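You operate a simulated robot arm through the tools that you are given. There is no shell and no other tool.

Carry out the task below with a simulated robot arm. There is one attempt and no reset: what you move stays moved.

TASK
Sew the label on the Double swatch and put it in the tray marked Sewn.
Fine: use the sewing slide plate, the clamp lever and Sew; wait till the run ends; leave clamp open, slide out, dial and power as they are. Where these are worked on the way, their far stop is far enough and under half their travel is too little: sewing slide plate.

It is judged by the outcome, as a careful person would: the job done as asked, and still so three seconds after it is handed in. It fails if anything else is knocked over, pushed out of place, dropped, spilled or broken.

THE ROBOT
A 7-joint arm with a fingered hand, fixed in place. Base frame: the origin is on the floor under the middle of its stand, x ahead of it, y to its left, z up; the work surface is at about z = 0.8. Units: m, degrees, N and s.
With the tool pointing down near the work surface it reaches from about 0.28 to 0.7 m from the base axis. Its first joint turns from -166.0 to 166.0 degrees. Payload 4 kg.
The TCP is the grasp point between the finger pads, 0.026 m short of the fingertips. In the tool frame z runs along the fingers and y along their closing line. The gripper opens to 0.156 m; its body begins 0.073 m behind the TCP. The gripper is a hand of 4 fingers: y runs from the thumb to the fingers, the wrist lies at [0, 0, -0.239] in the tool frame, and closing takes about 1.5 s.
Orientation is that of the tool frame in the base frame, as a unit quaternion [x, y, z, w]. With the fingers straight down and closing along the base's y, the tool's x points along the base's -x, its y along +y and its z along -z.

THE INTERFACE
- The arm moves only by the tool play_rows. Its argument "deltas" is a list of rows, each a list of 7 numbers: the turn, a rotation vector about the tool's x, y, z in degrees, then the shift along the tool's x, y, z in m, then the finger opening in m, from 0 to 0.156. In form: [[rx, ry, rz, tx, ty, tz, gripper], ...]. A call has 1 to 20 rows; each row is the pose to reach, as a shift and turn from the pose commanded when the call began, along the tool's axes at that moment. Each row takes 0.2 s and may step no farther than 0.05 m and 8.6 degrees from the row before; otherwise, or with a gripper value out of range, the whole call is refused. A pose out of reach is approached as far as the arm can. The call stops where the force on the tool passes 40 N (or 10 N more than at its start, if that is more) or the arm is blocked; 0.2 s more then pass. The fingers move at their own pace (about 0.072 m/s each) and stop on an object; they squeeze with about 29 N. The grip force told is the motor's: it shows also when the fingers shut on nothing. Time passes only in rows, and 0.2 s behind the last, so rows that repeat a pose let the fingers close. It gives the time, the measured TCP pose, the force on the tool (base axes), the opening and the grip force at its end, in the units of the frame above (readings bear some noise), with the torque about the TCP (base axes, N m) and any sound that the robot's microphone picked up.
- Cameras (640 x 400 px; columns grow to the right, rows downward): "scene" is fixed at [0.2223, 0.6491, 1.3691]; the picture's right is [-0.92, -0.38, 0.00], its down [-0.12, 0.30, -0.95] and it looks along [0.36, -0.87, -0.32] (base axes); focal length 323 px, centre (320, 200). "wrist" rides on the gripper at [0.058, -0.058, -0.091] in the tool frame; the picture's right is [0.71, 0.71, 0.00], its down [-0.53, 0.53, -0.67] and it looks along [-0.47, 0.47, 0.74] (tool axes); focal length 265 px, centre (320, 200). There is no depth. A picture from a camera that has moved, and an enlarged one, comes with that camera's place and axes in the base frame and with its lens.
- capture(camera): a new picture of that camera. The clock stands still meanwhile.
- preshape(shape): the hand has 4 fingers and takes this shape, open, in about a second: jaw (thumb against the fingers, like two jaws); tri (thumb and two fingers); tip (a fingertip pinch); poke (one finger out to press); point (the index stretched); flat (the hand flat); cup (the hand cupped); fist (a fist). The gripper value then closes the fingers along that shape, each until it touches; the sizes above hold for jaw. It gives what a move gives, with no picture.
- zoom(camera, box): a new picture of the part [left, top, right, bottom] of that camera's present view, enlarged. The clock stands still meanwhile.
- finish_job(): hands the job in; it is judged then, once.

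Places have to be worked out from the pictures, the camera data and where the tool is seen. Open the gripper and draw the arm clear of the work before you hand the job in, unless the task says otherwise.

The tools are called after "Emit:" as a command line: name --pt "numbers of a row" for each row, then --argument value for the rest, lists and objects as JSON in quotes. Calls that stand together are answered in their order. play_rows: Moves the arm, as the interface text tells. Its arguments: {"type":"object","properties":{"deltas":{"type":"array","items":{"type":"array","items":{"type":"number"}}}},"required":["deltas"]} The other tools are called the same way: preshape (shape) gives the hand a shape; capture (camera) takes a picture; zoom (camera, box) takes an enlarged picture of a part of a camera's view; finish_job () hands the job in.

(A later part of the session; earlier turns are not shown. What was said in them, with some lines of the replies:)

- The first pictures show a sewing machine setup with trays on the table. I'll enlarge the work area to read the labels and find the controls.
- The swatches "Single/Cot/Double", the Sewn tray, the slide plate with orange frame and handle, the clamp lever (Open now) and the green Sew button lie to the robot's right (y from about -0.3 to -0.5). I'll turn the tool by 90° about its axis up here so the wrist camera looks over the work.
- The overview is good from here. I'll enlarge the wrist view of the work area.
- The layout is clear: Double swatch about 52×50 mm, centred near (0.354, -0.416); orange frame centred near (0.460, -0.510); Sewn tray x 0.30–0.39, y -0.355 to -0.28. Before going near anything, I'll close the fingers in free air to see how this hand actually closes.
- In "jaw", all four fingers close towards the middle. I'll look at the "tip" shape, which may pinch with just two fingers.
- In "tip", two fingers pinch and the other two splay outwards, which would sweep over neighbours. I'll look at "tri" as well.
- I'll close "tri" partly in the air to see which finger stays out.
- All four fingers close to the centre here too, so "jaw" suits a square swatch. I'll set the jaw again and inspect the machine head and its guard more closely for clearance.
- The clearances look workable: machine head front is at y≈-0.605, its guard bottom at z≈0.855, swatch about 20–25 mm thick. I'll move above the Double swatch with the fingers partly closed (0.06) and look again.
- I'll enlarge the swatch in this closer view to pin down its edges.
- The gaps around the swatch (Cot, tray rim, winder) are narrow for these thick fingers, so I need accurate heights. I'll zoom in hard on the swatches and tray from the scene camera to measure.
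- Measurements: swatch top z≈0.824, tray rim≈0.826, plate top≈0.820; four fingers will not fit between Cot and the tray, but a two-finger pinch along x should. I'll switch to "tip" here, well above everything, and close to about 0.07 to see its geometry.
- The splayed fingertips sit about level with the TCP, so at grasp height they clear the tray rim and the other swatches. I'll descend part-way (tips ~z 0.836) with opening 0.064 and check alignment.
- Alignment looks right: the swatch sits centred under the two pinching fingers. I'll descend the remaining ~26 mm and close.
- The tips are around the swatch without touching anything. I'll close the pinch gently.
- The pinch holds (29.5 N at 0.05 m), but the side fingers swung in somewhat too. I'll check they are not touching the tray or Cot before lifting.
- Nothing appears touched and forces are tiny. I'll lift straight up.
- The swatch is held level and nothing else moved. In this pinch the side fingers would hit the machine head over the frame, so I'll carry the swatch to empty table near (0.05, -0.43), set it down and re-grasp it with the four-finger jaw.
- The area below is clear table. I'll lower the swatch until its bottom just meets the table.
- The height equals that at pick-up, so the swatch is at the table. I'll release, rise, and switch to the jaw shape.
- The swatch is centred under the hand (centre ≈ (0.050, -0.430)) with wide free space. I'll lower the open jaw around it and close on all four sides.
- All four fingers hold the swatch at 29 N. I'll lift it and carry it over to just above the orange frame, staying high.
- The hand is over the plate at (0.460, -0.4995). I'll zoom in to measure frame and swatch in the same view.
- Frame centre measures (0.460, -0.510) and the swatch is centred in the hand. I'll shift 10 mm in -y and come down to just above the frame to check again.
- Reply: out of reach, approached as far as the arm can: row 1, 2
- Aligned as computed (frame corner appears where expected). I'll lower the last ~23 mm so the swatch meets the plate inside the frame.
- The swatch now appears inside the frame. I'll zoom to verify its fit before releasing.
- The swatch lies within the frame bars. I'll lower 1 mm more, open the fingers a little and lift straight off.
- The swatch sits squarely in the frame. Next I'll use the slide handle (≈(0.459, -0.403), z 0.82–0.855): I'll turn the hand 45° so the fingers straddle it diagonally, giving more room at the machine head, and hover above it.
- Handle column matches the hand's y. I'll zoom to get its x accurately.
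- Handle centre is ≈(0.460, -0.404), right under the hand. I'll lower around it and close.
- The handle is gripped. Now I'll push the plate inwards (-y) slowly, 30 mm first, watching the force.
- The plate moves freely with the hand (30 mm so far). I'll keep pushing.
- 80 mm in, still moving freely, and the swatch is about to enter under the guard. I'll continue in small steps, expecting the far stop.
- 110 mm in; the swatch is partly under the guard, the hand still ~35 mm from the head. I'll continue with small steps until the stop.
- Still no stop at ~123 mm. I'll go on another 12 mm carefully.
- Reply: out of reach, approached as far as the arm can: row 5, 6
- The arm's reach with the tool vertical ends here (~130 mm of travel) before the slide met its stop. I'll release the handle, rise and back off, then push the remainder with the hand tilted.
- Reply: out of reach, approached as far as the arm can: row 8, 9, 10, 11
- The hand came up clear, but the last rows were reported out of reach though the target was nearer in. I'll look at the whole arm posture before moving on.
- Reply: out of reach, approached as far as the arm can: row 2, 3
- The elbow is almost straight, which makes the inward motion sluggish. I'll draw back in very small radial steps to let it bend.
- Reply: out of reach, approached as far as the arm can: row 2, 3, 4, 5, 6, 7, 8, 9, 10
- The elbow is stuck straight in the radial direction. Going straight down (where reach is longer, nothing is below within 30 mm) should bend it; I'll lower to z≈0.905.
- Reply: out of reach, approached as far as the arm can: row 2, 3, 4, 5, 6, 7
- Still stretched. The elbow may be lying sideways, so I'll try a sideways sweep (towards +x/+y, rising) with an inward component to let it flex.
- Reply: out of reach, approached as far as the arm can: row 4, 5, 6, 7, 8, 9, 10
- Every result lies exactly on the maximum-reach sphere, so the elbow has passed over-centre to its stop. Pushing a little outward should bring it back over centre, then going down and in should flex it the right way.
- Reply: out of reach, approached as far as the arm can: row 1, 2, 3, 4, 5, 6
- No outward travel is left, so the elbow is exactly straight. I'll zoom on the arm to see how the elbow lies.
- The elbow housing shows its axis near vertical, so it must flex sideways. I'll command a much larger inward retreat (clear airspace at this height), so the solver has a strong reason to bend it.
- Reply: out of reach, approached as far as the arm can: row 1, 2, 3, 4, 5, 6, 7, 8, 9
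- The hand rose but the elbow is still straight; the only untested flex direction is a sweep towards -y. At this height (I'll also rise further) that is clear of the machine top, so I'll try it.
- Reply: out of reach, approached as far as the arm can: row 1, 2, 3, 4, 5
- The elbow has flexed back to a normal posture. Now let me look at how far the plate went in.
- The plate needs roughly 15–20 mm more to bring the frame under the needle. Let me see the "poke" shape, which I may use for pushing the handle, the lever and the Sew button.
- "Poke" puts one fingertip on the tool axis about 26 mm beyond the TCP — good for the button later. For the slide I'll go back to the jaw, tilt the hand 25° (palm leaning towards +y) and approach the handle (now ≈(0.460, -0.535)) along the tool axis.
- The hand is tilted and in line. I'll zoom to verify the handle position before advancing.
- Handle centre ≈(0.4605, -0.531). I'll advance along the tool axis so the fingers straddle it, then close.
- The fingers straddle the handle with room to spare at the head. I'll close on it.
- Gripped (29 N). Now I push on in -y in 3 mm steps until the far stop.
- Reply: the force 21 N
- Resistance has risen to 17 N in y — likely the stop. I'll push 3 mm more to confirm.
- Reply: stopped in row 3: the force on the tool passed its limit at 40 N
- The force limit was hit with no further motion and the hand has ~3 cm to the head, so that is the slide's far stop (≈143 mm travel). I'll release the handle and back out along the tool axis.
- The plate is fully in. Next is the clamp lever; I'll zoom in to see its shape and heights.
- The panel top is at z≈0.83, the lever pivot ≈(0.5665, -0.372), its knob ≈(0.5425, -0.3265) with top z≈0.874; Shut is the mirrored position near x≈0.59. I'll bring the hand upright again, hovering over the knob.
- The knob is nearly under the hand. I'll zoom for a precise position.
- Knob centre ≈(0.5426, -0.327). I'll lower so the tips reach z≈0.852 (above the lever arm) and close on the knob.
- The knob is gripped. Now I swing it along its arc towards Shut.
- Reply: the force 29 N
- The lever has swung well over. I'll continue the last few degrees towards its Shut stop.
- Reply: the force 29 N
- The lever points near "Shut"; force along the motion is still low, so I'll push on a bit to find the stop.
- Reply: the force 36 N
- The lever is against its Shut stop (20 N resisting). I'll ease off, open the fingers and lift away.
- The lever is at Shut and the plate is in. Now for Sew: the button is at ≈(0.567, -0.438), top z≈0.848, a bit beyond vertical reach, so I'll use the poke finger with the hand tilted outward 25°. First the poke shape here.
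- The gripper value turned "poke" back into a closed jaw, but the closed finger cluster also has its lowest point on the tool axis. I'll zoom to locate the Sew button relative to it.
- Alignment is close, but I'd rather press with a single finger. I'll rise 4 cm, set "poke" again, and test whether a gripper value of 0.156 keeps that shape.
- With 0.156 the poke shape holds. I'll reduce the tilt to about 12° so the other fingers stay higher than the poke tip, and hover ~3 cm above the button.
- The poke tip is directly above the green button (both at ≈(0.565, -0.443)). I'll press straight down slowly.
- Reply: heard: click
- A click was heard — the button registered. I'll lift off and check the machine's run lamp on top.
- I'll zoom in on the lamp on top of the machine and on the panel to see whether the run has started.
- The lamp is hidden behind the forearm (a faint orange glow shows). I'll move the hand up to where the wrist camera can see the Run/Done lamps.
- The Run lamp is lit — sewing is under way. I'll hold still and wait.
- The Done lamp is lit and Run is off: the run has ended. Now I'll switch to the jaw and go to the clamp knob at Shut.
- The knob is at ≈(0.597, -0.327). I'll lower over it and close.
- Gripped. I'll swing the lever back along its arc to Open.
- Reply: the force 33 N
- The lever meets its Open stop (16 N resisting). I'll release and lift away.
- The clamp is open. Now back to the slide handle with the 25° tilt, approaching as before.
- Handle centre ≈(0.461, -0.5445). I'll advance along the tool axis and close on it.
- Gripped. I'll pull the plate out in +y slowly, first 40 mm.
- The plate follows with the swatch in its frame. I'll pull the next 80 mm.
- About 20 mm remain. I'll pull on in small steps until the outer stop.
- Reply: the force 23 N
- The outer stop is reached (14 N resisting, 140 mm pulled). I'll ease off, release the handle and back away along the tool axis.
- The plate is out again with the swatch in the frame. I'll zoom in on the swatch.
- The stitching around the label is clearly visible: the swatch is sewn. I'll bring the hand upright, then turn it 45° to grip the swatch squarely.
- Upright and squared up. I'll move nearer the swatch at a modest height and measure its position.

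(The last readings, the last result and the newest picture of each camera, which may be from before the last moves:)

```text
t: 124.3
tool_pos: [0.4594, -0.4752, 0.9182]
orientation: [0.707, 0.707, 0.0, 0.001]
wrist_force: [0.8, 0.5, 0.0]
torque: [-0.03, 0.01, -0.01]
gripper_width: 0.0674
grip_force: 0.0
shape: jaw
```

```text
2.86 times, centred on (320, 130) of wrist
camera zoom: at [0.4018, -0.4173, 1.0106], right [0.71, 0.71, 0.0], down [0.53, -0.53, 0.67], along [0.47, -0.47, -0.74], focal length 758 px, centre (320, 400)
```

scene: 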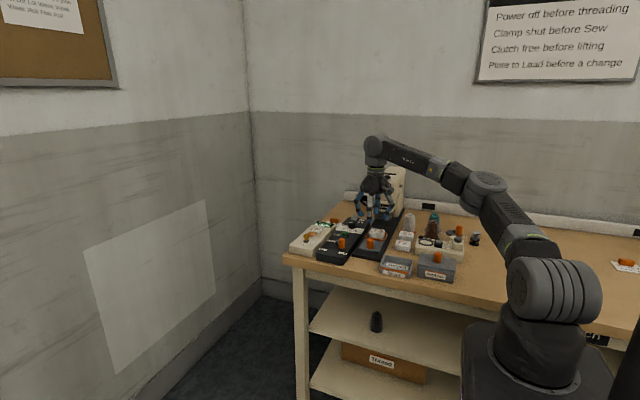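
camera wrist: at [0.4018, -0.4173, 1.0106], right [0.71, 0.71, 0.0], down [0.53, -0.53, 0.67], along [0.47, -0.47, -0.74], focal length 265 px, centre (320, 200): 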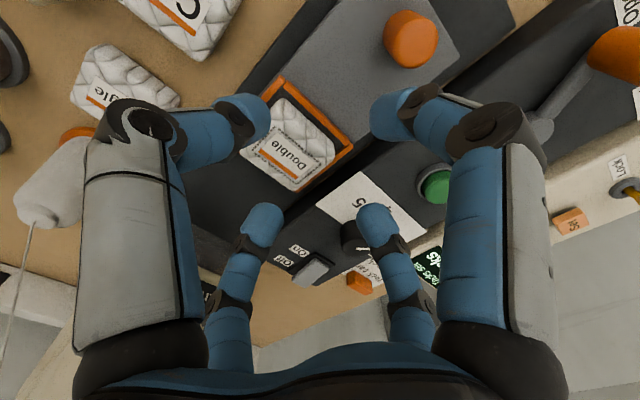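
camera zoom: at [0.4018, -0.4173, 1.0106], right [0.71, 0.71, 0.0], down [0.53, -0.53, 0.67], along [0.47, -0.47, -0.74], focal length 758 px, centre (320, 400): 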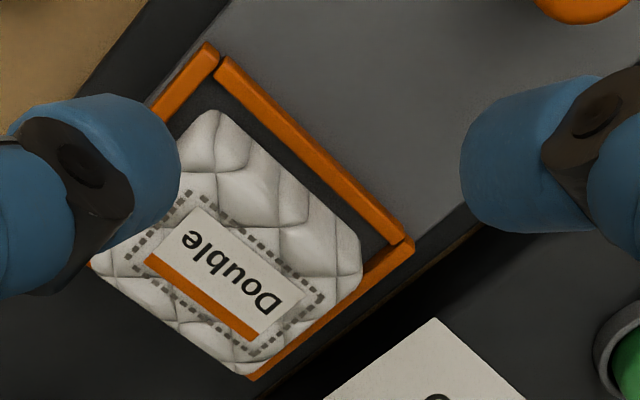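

The swatch sits at ≈(0.462, -0.512), square to the axes within a degree. I'll go over it and lower the open jaw around it, keeping clear of the reach limit.

Emit:
play_rows --pt "0 0 0 -0.015 0.001 0.01 0.064" --pt "0 0 0 -0.0367 0.0022 0.0246 0.064" --pt "0 0 0 -0.0367 0.0022 0.04 0.064" --pt "0 0 0 -0.0367 0.0022 0.053 0.064" --pt "0 0 0 -0.0367 0.0022 0.0621 0.064" --pt "0 0 0 -0.0367 0.0022 0.0621 0.064"

Emit:
capture --camera "wrist"

Emit:
zoom --camera "scene" --box '[355, 205, 405, 260]'

```text
t: 125.7
tool_pos: [0.4618, -0.5126, 0.8555]
orientation: [0.707, 0.708, -0.001, -0.001]
wrist_force: [0.8, -0.1, -0.3]
torque: [-0.05, 0.0, 0.0]
gripper_width: 0.0643
grip_force: 0.2
shape: jaw
```

```text
taken
camera wrist: at [0.4045, -0.4536, 0.9487], right [0.71, 0.71, 0.0], down [0.53, -0.53, 0.67], along [0.47, -0.47, -0.74], focal length 265 px, centre (320, 200)
```

wrist: 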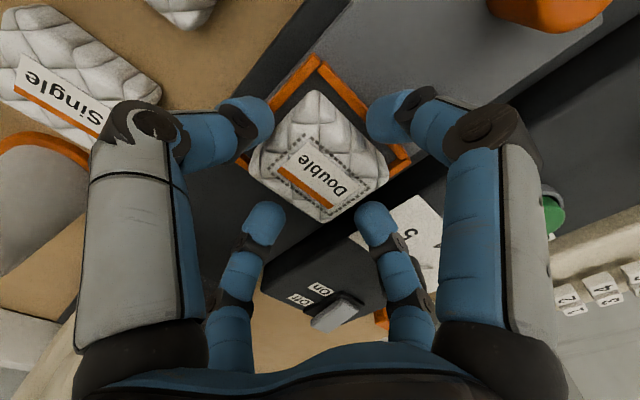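

```text
7.27 times, centred on (380, 232) of scene
camera zoom: at [0.2223, 0.6491, 1.3691], right [-0.92, -0.38, 0.0], down [-0.12, 0.3, -0.95], along [0.36, -0.87, -0.32], focal length 2350 px, centre (-116, -36)
```

zoom: 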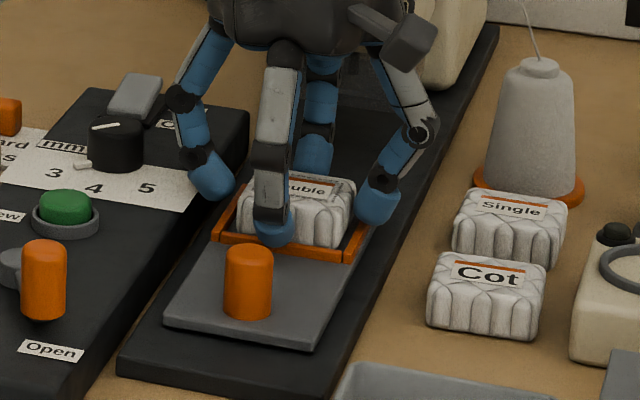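

The fingers are around the swatch and above the frame bars. I'll close.

Emit:
play_rows --pt "0 0 0 0 0 0 0.056" --pt "0 0 0 0 0 0 0.048" --pt "0 0 0 0 0 0 0.04" --pt "0 0 0 0 0 0 0.035" --pt "0 0 0 0 0 0 0.035" --pt "0 0 0 0 0 0 0.035"

Emit:
capture --camera "wrist"

Emit:
zoom --camera "scene" --box '[362, 220, 396, 250]'

```text
t: 127.1
tool_pos: [0.4625, -0.5122, 0.8575]
orientation: [0.707, 0.708, 0.0, 0.0]
wrist_force: [0.1, 0.5, -0.1]
torque: [0.01, -0.03, -0.01]
gripper_width: 0.0476
grip_force: 29.6
shape: jaw
```

```text
taken
camera wrist: at [0.4045, -0.4536, 0.9488], right [0.71, 0.71, 0.0], down [0.53, -0.53, 0.67], along [0.47, -0.47, -0.74], focal length 265 px, centre (320, 200)
```

wrist: 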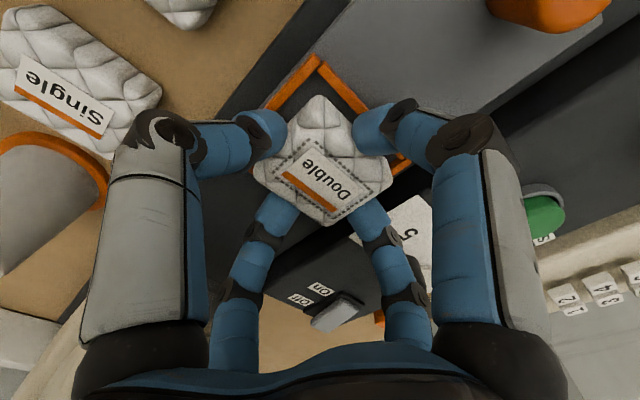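

```text
13.33 times, centred on (379, 235) of scene
camera zoom: at [0.2223, 0.6491, 1.3691], right [-0.92, -0.38, 0.0], down [-0.12, 0.3, -0.95], along [0.36, -0.87, -0.32], focal length 4309 px, centre (-467, -267)
```

zoom: 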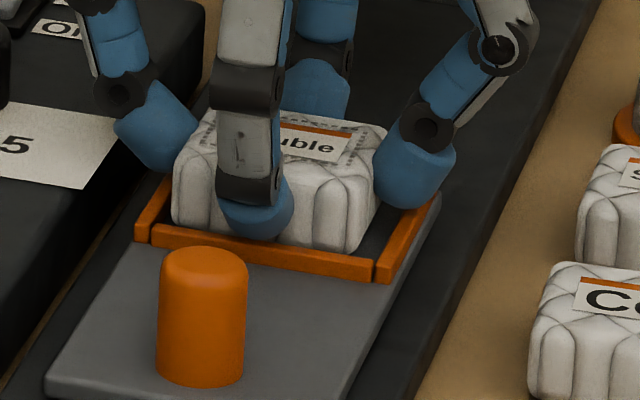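

The sewn swatch is held. I'll lift it out and carry it to a hover above the Sewn tray.

Emit:
play_rows --pt "0 0 0 0 0 -0.012 0.035" --pt "0 0 0 0 0 -0.03 0.035" --pt "0 0 0 0.015 0 -0.048 0.035" --pt "0 0 0 0.045 0 -0.075 0.035" --pt "0 0 0 0.08 -0.01 -0.09 0.035" --pt "0 0 0 0.115 -0.03 -0.09 0.035" --pt "0 0 0 0.145 -0.06 -0.09 0.035" --pt "0 0 0 0.172 -0.09 -0.09 0.035" --pt "0 0 0 0.19 -0.112 -0.09 0.035" --pt "0 0 0 0.19 -0.112 -0.09 0.035"

Emit:
capture --camera "wrist"

Emit:
capture --camera "scene"

Emit:
zoom --camera "wrist" --box '[200, 20, 440, 220]'

```text
t: 129.3
tool_pos: [0.349, -0.3208, 0.9475]
orientation: [0.707, 0.708, 0.001, 0.0]
wrist_force: [-0.6, 0.4, -0.1]
torque: [0.03, 0.0, -0.03]
gripper_width: 0.0474
grip_force: 29.1
shape: jaw
```

```text
taken
camera wrist: at [0.2921, -0.2637, 1.0384], right [0.71, 0.71, 0.0], down [0.53, -0.53, 0.67], along [0.47, -0.47, -0.74], focal length 265 px, centre (320, 200)
```

wrist: 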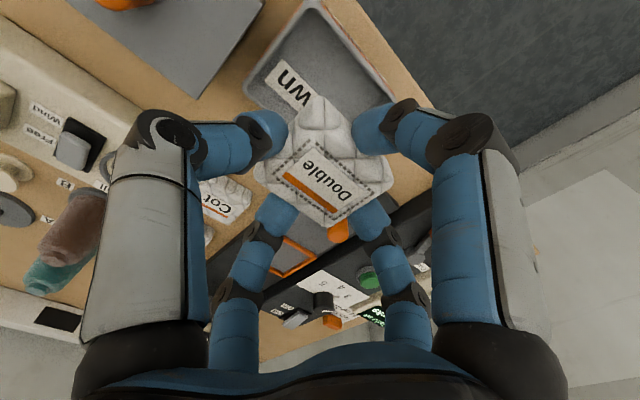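

```text
taken
```

scene: 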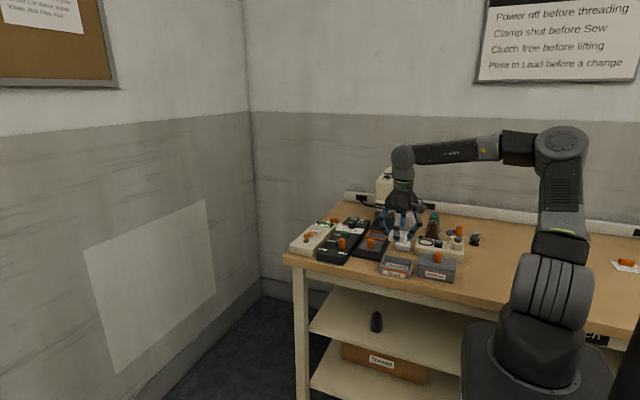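

```text
2.00 times, centred on (320, 120) of wrist
camera zoom: at [0.2921, -0.2637, 1.0384], right [0.71, 0.71, 0.0], down [0.53, -0.53, 0.67], along [0.47, -0.47, -0.74], focal length 531 px, centre (320, 360)
```

zoom: 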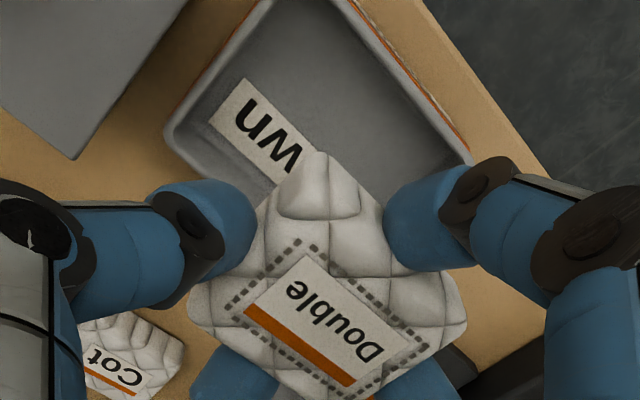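

Tray centre ≈(0.348, -0.320), rim z≈0.826; the Bobbins box edge is close on the -x side, so I'll aim 5 mm to +x. I'll lower to just above the rim and check.

Emit:
play_rows --pt "0 0 0 0.0017 0.0029 0.02 0.035" --pt "0 0 0 0.0017 0.0029 0.045 0.035" --pt "0 0 0 0.0017 0.0029 0.065 0.035" --pt "0 0 0 0.0017 0.0029 0.075 0.035" --pt "0 0 0 0.0017 0.0029 0.075 0.035"

Emit:
capture --camera "wrist"

Emit:
zoom --camera "scene" --box '[370, 220, 440, 290]'

```text
t: 130.5
tool_pos: [0.3537, -0.3206, 0.8712]
orientation: [0.707, 0.708, 0.0, 0.0]
wrist_force: [0.5, 0.1, 0.0]
torque: [-0.01, -0.02, 0.03]
gripper_width: 0.0477
grip_force: 28.9
shape: jaw
```

```text
taken
camera wrist: at [0.295, -0.2625, 0.963], right [0.71, 0.71, 0.0], down [0.53, -0.52, 0.67], along [0.47, -0.47, -0.74], focal length 265 px, centre (320, 200)
```

wrist: 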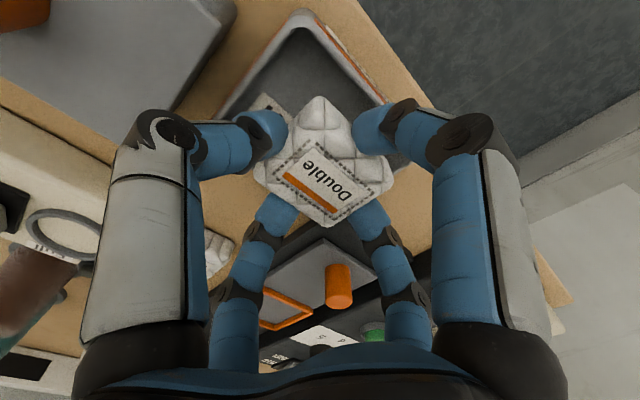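

```text
5.71 times, centred on (405, 255) of scene
camera zoom: at [0.2223, 0.6491, 1.3691], right [-0.92, -0.38, 0.0], down [-0.12, 0.3, -0.95], along [0.36, -0.87, -0.32], focal length 1847 px, centre (-166, -114)
```

zoom: 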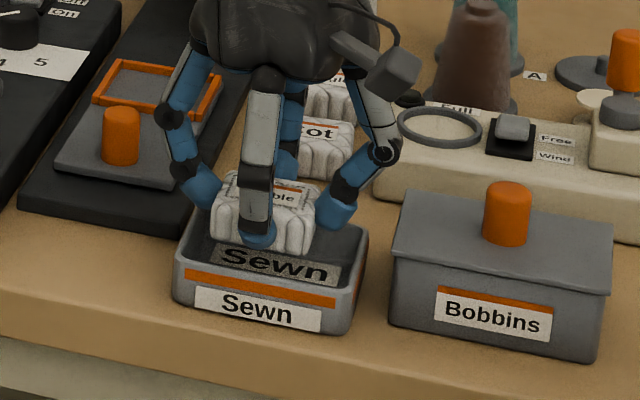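

The swatch is centred over the tray and clear of the Bobbins box. I'll lower the last 15 mm so the tips stay just above the rim, then check.

Emit:
play_rows --pt "0 0 0 0 0 0.006 0.035" --pt "0 0 0 0 0 0.011 0.035" --pt "0 0 0 0 0 0.015 0.035" --pt "0 0 0 0 0 0.015 0.035"

Emit:
capture --camera "wrist"

Emit:
zoom --camera "scene" --box '[380, 235, 425, 280]'

```text
t: 131.5
tool_pos: [0.3535, -0.3212, 0.8565]
orientation: [0.707, 0.707, 0.0, 0.0]
wrist_force: [0.8, 0.4, -0.2]
torque: [0.01, -0.02, 0.01]
gripper_width: 0.0474
grip_force: 28.5
shape: jaw
```

```text
taken
camera wrist: at [0.2949, -0.2624, 0.9486], right [0.71, 0.71, 0.0], down [0.53, -0.52, 0.67], along [0.47, -0.47, -0.74], focal length 265 px, centre (320, 200)
```

wrist: 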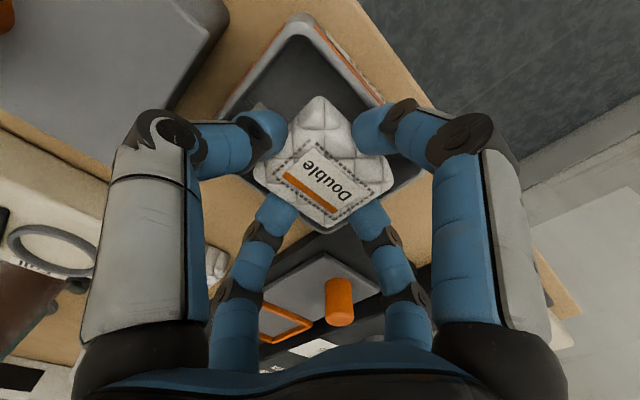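

```text
8.89 times, centred on (402, 258) of scene
camera zoom: at [0.2223, 0.6491, 1.3691], right [-0.92, -0.38, 0.0], down [-0.12, 0.3, -0.95], along [0.36, -0.87, -0.32], focal length 2873 px, centre (-413, -311)
```

zoom: 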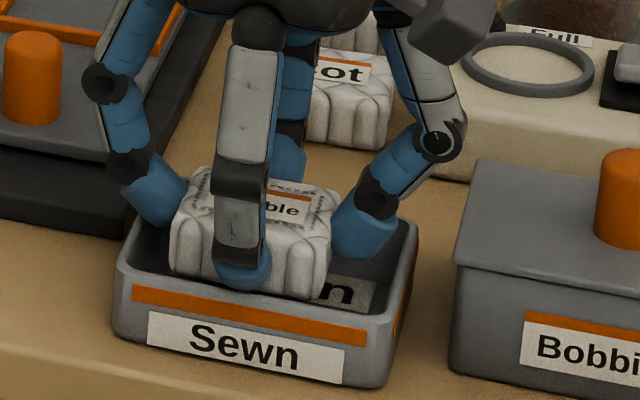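

The swatch is well inside the tray outline. I'll open the fingers just enough to let it drop the last centimetre, then lift straight up.

Emit:
play_rows --pt "0 0 0 0 0 0.001 0.046" --pt "0 0 0 0 0 0.001 0.052" --pt "0 0 0 0 0 0.001 0.057" --pt "0 0 0 0 0 0.001 0.059" --pt "0 0 0 0 0 0.001 0.059" --pt "0 0 0 0 0 0.001 0.059"

Emit:
capture --camera "wrist"

Emit:
zoom --camera "scene" --box '[380, 235, 425, 280]'

```text
t: 132.9
tool_pos: [0.3537, -0.3206, 0.8559]
orientation: [0.706, 0.708, 0.001, 0.0]
wrist_force: [0.2, 0.6, 1.0]
torque: [-0.02, 0.0, -0.01]
gripper_width: 0.058
grip_force: 0.0
shape: jaw
```

```text
taken
camera wrist: at [0.2948, -0.2625, 0.9478], right [0.71, 0.71, 0.0], down [0.53, -0.52, 0.67], along [0.47, -0.47, -0.74], focal length 265 px, centre (320, 200)
```

wrist: 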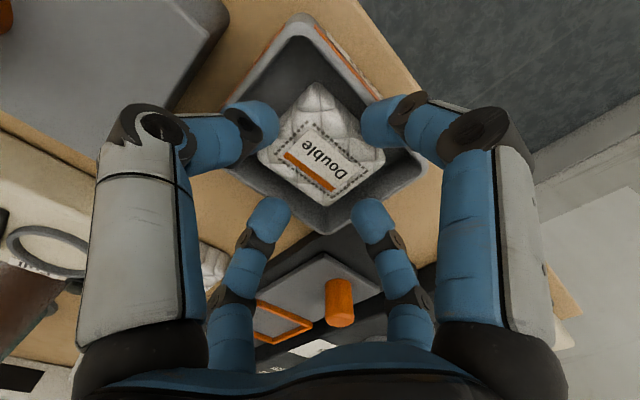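

```text
8.89 times, centred on (402, 258) of scene
camera zoom: at [0.2223, 0.6491, 1.3691], right [-0.92, -0.38, 0.0], down [-0.12, 0.3, -0.95], along [0.36, -0.87, -0.32], focal length 2873 px, centre (-413, -311)
```

zoom: 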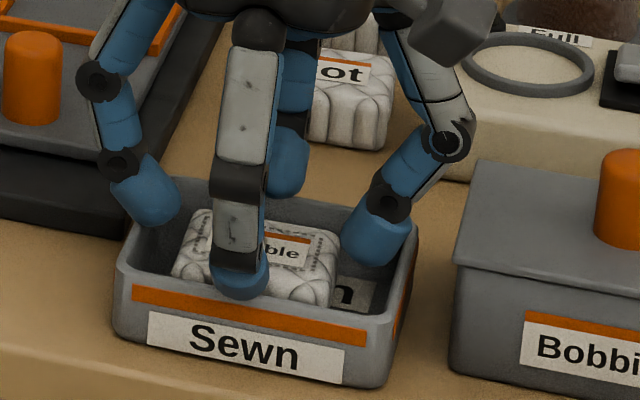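

The swatch lies flat in the Sewn tray. I'll lift straight up, draw the arm clear and open the hand.

Emit:
play_rows --pt "0 0 0 0 0 -0.01 0.059" --pt "0 0 0 0 0 -0.03 0.059" --pt "0 0 0 0 0 -0.06 0.059" --pt "0 0 0 0 0 -0.1 0.059" --pt "0 0 0 0 0 -0.145 0.09" --pt "0 0 0 0 0 -0.19 0.13" --pt "0 0 0 0.02 0 -0.23 0.156" --pt "0 0 0 0.04 0 -0.26 0.156" --pt "0 0 0 0.04 0 -0.26 0.156" --pt "0 0 0 0.04 0 -0.26 0.156"

Emit:
capture --camera "scene"

Emit:
capture --camera "wrist"

Emit:
zoom --camera "scene" --box '[280, 190, 420, 290]'

Emit:
zoom --camera "scene" --box '[370, 190, 500, 290]'

```text
t: 135.1
tool_pos: [0.3544, -0.2802, 1.1146]
orientation: [0.707, 0.708, 0.0, 0.0]
wrist_force: [-0.2, 0.0, 0.6]
torque: [-0.01, -0.01, 0.01]
gripper_width: 0.156
grip_force: 0.0
shape: jaw
```

```text
taken
```

scene: 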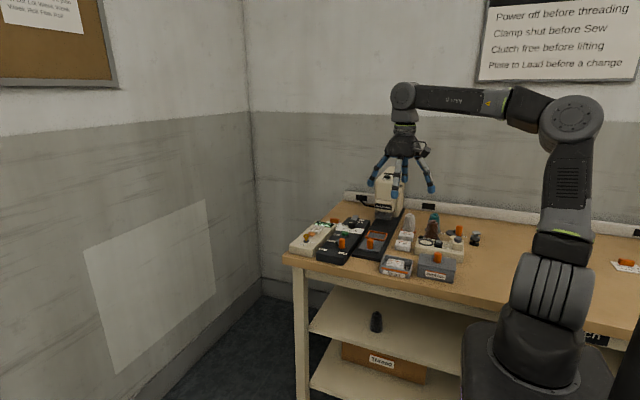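

```text
taken
camera wrist: at [0.2953, -0.2224, 1.2072], right [0.71, 0.71, 0.0], down [0.53, -0.53, 0.67], along [0.47, -0.47, -0.74], focal length 265 px, centre (320, 200)
```

wrist: 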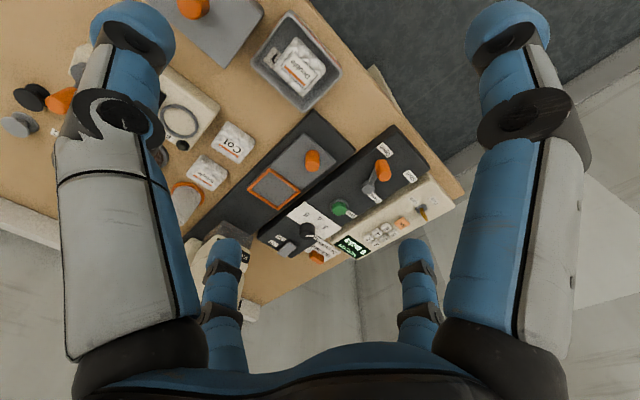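

```text
4.00 times, centred on (350, 240) of scene
camera zoom: at [0.2223, 0.6491, 1.3691], right [-0.92, -0.38, 0.0], down [-0.12, 0.3, -0.95], along [0.36, -0.87, -0.32], focal length 1293 px, centre (200, 40)
```

zoom: 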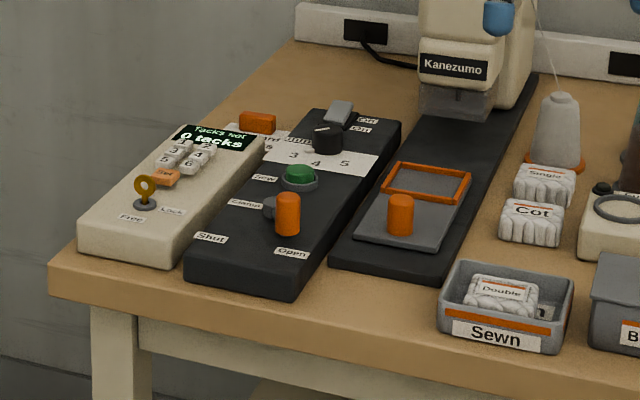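

```text
4.00 times, centred on (435, 240) of scene
camera zoom: at [0.2223, 0.6491, 1.3691], right [-0.92, -0.38, 0.0], down [-0.12, 0.3, -0.95], along [0.36, -0.87, -0.32], focal length 1293 px, centre (-140, 40)
```

zoom: 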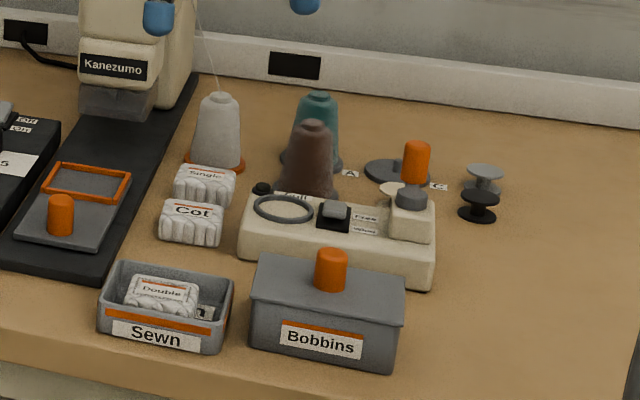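

Everything checks out: the stitched Double swatch is flat in the Sewn tray, the slide is out, the clamp is at Open, the handle and lever are back at their starting pixels, and nothing else has moved. The hand is open and clear, so I hand the job in.

Emit:
finish_job

```text
The job is handed in.
```

The label is sewn on the Double swatch, and the swatch is lying flat in the Sewn tray. I've handed the job in; no verdict came back.

- **Sewing:** I pushed the slide plate in to its far stop, shut the clamp and pressed Sew. The Run lamp came on, and I waited for the Done lamp before touching anything. Stitching shows around the label.
- **Controls:** The clamp is open and the slide is out. In the camera view both are back where they started. I didn't touch the dial or power.
- **Swatch handling:** The fingers were too thick to grip the swatch on all four sides where it lay. I set it down once on clear table to re-grip it. It dropped about a centimetre into the tray when released, because the fingers couldn't fit inside.
- **Everything else:** In the final pictures nothing else looks moved or knocked over. The hand is open and the arm is clear of the work.
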